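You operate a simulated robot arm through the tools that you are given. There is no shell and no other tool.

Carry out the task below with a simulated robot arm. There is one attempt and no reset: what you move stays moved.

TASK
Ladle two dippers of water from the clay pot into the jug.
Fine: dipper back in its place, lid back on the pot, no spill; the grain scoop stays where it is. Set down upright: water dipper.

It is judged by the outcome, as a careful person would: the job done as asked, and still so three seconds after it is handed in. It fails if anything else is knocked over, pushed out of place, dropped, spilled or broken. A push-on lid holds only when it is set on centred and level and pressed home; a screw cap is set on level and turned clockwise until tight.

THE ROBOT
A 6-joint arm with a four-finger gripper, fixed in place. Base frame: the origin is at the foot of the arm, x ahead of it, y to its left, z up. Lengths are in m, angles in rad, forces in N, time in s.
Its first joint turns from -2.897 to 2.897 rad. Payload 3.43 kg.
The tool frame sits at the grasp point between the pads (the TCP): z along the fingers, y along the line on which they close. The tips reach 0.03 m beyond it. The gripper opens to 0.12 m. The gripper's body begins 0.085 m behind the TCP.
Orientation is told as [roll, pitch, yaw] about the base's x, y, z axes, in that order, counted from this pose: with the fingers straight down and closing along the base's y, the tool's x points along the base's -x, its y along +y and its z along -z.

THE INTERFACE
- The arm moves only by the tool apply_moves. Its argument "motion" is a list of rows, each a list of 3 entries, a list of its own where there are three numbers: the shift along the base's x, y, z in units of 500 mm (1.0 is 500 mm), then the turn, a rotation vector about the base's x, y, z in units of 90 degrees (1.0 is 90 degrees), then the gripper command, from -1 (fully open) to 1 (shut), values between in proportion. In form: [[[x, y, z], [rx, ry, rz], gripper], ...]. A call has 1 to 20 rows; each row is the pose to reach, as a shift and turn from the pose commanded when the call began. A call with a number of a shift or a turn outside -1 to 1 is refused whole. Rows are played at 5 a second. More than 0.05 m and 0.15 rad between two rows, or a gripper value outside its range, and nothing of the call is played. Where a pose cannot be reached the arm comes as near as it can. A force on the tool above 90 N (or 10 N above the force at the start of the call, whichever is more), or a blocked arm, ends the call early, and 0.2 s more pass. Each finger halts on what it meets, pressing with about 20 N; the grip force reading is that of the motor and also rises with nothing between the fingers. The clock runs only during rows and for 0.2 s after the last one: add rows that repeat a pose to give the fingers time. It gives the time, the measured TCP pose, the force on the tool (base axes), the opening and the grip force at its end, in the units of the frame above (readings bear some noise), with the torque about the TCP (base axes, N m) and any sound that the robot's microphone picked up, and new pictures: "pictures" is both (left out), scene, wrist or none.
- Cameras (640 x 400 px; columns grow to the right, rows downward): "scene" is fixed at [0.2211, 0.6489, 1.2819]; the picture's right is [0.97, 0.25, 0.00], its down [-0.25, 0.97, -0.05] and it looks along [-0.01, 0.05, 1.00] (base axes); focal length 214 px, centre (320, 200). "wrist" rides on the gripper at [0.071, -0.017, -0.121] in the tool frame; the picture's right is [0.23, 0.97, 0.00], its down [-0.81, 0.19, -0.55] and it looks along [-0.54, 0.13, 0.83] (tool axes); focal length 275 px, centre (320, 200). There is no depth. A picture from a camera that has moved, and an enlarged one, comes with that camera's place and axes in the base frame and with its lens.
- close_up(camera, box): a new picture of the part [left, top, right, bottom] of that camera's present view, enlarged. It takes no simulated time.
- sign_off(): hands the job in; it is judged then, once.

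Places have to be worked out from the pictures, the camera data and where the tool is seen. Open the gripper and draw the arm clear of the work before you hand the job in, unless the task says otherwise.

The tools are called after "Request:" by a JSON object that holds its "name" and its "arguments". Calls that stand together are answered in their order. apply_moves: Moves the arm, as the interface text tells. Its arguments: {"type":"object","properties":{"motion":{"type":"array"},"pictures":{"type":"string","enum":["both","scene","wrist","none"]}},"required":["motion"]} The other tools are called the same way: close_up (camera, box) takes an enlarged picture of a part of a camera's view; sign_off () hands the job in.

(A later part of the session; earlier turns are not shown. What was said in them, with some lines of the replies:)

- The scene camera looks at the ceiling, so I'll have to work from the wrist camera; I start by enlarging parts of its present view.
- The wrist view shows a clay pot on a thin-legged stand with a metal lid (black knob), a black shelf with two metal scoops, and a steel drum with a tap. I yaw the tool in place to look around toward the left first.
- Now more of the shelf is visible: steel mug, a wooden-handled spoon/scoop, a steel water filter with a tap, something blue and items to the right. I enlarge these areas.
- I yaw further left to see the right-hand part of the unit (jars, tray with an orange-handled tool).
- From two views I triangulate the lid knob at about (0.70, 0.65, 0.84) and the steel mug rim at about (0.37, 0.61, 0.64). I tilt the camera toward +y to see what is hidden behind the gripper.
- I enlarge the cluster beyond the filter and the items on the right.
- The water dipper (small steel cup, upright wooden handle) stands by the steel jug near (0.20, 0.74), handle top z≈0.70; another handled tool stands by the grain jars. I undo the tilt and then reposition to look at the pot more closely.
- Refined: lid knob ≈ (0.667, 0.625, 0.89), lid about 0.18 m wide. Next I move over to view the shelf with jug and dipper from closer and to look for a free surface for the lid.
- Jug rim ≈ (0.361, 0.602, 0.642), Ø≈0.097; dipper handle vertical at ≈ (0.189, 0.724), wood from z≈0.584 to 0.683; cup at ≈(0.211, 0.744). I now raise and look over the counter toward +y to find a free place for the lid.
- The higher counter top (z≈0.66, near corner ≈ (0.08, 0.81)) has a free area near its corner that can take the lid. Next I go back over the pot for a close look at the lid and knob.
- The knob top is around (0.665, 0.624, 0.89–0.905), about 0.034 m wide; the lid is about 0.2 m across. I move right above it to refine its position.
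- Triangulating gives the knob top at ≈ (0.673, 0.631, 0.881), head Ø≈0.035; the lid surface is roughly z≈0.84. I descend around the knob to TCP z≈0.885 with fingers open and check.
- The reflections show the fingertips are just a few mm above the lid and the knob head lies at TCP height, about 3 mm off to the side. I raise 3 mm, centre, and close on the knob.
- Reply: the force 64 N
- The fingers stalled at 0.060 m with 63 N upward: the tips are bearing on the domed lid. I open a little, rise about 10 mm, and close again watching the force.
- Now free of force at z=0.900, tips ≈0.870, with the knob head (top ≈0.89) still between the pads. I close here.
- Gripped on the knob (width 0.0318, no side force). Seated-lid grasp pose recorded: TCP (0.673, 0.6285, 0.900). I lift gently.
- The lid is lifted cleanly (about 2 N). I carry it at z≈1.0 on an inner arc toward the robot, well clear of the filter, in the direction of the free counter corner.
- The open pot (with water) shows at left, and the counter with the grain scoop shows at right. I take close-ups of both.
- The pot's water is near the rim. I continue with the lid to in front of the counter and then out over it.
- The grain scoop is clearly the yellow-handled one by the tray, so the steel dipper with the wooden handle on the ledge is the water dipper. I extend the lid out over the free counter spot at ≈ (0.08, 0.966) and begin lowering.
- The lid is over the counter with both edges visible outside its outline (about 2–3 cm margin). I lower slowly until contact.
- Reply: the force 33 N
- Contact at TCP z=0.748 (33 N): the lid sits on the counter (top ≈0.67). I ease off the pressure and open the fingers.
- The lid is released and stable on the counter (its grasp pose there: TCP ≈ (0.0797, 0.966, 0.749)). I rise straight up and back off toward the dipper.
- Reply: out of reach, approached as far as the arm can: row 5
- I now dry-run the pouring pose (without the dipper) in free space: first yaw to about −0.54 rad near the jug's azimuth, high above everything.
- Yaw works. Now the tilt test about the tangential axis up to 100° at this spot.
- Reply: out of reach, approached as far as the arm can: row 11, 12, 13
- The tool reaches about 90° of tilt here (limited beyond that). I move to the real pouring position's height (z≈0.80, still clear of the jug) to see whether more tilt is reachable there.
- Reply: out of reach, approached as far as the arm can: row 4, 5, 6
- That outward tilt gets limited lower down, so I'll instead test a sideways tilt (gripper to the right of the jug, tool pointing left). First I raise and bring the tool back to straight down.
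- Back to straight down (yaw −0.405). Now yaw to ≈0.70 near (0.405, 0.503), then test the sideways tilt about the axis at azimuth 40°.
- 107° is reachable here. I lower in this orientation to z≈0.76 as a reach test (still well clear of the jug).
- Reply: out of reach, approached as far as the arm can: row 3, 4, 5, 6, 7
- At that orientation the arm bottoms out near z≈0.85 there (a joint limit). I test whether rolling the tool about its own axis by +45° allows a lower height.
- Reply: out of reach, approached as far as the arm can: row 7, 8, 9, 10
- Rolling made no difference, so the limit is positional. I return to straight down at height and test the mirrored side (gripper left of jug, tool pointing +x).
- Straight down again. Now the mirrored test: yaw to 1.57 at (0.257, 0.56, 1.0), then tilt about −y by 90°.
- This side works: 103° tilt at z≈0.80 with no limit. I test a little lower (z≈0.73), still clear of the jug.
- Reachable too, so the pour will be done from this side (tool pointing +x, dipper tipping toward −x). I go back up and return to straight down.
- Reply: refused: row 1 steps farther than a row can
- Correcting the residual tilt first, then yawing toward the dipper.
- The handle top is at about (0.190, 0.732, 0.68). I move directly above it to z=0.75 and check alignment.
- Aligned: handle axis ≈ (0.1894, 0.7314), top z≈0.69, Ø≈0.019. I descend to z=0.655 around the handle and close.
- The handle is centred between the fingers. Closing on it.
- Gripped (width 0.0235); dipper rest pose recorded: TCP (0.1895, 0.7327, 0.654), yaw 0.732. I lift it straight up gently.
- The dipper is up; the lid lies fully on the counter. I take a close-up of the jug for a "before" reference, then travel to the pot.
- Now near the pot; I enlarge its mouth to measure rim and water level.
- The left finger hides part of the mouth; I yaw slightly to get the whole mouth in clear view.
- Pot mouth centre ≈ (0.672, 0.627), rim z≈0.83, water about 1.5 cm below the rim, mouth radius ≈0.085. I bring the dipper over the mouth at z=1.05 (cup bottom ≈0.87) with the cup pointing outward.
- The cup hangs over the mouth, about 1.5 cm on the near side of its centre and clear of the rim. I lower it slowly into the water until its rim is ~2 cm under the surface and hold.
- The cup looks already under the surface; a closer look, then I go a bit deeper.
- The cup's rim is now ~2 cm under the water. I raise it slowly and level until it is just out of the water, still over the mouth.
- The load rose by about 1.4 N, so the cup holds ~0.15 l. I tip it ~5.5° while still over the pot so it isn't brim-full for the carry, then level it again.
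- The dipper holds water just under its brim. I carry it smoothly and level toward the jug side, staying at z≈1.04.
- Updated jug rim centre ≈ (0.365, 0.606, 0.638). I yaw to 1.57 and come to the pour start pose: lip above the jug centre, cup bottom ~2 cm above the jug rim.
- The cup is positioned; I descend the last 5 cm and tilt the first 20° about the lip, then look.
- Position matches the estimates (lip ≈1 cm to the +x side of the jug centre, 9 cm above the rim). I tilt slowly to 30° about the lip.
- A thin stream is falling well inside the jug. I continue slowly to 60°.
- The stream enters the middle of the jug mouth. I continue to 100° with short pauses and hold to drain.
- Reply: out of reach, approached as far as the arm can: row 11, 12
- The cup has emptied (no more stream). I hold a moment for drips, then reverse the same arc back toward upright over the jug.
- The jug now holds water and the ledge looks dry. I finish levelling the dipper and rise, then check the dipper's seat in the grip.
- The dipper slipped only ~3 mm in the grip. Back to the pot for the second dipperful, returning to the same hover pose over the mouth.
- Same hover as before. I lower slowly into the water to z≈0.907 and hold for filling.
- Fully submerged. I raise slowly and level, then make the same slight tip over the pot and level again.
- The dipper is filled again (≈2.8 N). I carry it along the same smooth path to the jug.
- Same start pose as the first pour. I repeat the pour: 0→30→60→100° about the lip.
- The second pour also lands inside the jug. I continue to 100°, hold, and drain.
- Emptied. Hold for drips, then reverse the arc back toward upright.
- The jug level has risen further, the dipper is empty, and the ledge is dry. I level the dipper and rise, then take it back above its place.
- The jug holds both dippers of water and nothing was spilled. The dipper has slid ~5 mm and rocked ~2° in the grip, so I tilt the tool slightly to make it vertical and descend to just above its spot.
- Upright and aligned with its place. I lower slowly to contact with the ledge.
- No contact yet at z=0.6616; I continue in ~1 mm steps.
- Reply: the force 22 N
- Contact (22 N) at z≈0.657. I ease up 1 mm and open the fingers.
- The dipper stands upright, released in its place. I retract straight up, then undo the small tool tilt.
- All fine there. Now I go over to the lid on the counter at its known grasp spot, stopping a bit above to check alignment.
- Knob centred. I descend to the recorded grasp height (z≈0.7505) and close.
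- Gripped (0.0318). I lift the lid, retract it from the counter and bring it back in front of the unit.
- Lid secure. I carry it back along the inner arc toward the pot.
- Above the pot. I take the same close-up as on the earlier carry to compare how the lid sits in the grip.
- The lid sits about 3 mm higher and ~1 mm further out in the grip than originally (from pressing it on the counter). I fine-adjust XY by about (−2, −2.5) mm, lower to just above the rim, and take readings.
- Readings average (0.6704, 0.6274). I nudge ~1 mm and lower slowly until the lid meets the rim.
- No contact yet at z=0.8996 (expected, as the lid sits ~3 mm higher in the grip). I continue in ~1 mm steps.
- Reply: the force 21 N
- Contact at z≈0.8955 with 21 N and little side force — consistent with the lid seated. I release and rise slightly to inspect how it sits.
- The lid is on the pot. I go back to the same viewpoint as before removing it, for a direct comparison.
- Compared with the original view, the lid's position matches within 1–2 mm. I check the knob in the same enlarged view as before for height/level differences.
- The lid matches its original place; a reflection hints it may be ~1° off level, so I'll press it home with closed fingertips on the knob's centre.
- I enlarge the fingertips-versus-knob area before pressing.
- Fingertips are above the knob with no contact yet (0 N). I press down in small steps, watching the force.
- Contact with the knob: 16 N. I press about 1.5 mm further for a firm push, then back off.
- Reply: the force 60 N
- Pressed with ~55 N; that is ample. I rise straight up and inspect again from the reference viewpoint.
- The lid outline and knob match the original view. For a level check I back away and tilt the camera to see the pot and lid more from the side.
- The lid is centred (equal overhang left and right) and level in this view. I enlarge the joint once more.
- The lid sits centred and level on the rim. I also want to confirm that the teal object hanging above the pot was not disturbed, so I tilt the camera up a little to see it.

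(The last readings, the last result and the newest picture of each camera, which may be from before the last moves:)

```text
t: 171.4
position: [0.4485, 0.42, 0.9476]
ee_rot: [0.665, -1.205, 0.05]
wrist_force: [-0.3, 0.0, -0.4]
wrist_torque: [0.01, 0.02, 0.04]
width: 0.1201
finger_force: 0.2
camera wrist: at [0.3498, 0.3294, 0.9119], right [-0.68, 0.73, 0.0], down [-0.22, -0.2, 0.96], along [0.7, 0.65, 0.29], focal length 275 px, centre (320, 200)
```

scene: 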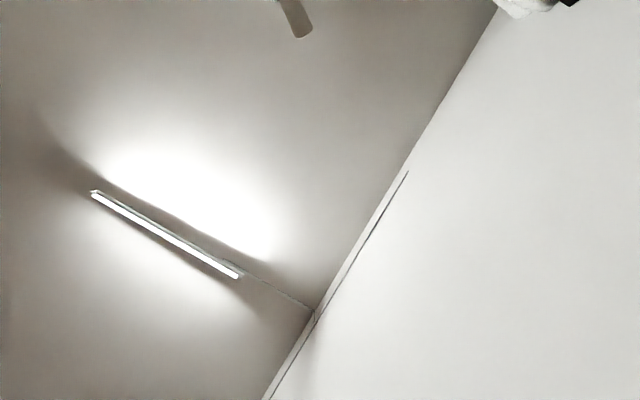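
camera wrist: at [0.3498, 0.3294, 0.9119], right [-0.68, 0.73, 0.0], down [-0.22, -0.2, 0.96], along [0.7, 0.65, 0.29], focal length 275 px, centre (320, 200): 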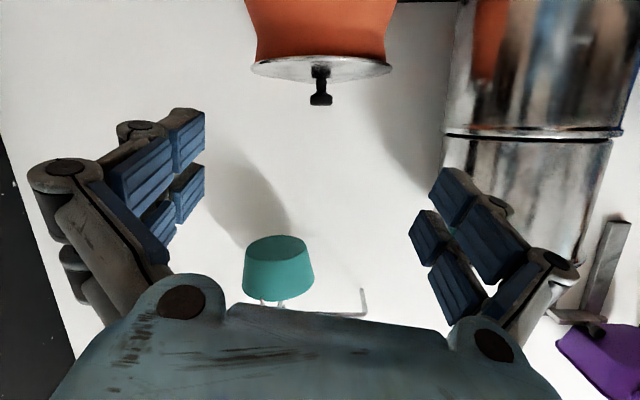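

The teal pail still hangs quietly on its hook. One more enlarged look at the lid edge from this angle.

Request:
{"name": "close_up", "arguments": {"camera": "wrist", "box": [230, 0, 410, 115]}}

```text
3.48 times, centred on (320, 58) of wrist
camera zoom: at [0.3498, 0.3294, 0.9119], right [-0.68, 0.73, 0.0], down [-0.22, -0.2, 0.96], along [0.7, 0.65, 0.29], focal length 958 px, centre (320, 696)
```

zoom: 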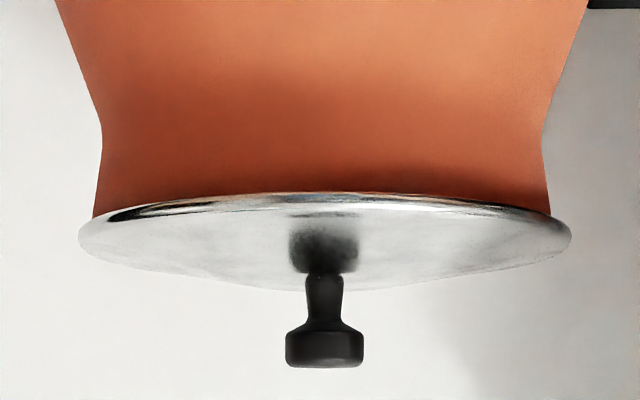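

The projection check shows the lid edge at equal height near and far (≈0.853), so it is level and seated. I now return to tool-down and raise to a clear pose like the start, gripper open, and look over everything.

Request:
{"name": "apply_moves", "arguments": {"motion": [[[0, 0, 0.04], [-0.0619, 0.0663, 0], -1], [[0, 0, 0.1], [-0.1237, 0.1326, 0], -1], [[-0.02, -0.01, 0.16], [-0.1856, 0.1989, 0], -1], [[-0.04, -0.02, 0.22], [-0.2474, 0.2652, 0], -1], [[-0.06, -0.02, 0.28], [-0.3093, 0.3314, 0], -1], [[-0.08, -0.03, 0.34], [-0.3711, 0.3977, 0], -1], [[-0.1, -0.03, 0.4], [-0.433, 0.464, 0], -1], [[-0.12, -0.03, 0.46], [-0.4948, 0.5303, 0], -1], [[-0.14, -0.03, 0.52], [-0.5567, 0.5966, 0], -1], [[-0.14, -0.03, 0.56], [-0.5567, 0.5966, 0], -1]], "pictures": "wrist"}}

```text
t: 173.6
position: [0.3791, 0.4067, 1.2278]
ee_rot: [-0.002, -0.001, 0.518]
wrist_force: [-0.2, -0.2, -0.2]
wrist_torque: [0.0, 0.0, 0.02]
width: 0.1199
finger_force: 0.0
camera wrist: at [0.3265, 0.3576, 1.3491], right [-0.68, 0.73, 0.0], down [0.61, 0.57, 0.55], along [0.41, 0.38, -0.83], focal length 275 px, centre (320, 200)
```

wrist: 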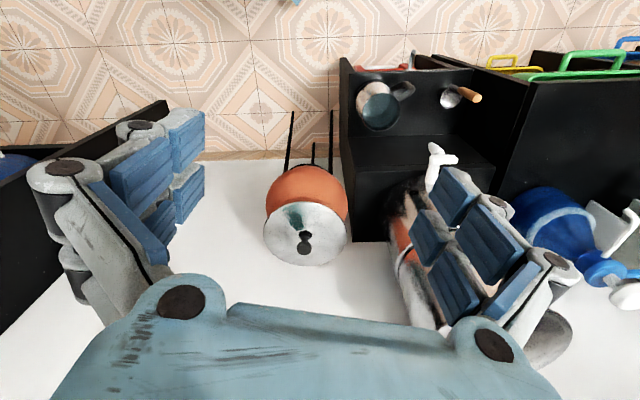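

Request:
{"name": "close_up", "arguments": {"camera": "wrist", "box": [330, 30, 530, 160]}}

Request:
{"name": "close_up", "arguments": {"camera": "wrist", "box": [200, 80, 400, 280]}}

```text
3.08 times, centred on (430, 95) of wrist
camera zoom: at [0.3265, 0.3576, 1.3491], right [-0.68, 0.73, 0.0], down [0.61, 0.57, 0.55], along [0.41, 0.38, -0.83], focal length 847 px, centre (-18, 523)
```

zoom: 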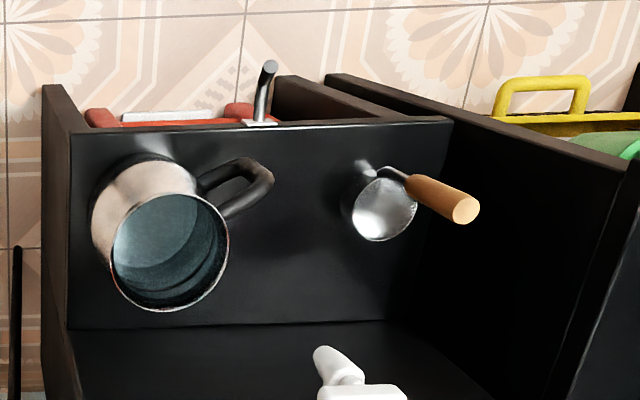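

```text
2.00 times, centred on (300, 180) of wrist
camera zoom: at [0.3265, 0.3576, 1.3491], right [-0.68, 0.73, 0.0], down [0.61, 0.57, 0.55], along [0.41, 0.38, -0.83], focal length 551 px, centre (360, 240)
```

zoom: 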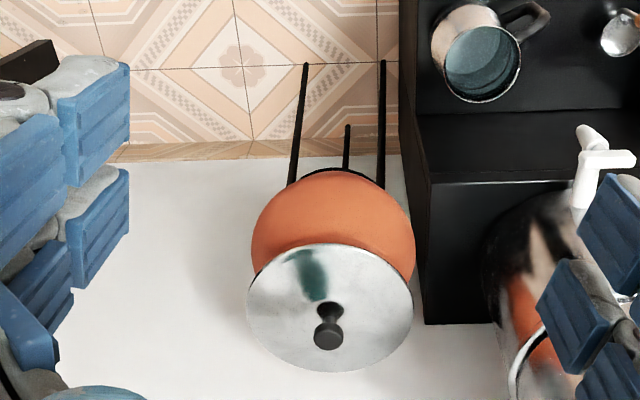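

The jug holds the water, the dipper stands upright in its place, and the lid is back on the pot. There is no spill in view, the gripper is open and the arm is clear, so I hand in the job.

Request:
{"name": "sign_off", "arguments": {}}

```text
The job is handed in.
```

I ladled two dippers of water from the clay pot into the jug and handed the job in. I have no result back from the judging.

- **Water:** Both pours landed inside the jug. Each dipper was tipped about 5° over the pot first, so it went in slightly under brim-full. I saw no water on the ledge, and none on the floor in the pictures I took.
- **Water dipper:** It stands upright in its original place on the ledge.
- **Lid:** It is back on the pot, centred to within about 2 mm of where it was, and level as far as the side views show. I pressed it down on the knob with about 55 N.
- **Grain scoop:** I never touched it. I did not take a final picture of that corner.

While the lid was off I set it on the free corner of the counter. The first time I closed on the knob, the fingertips pressed on the lid with about 63 N before I raised them. I saw no sign that it shifted anything.

The fixed scene camera only showed the ceiling, so every check here comes from the wrist camera and the force readings.
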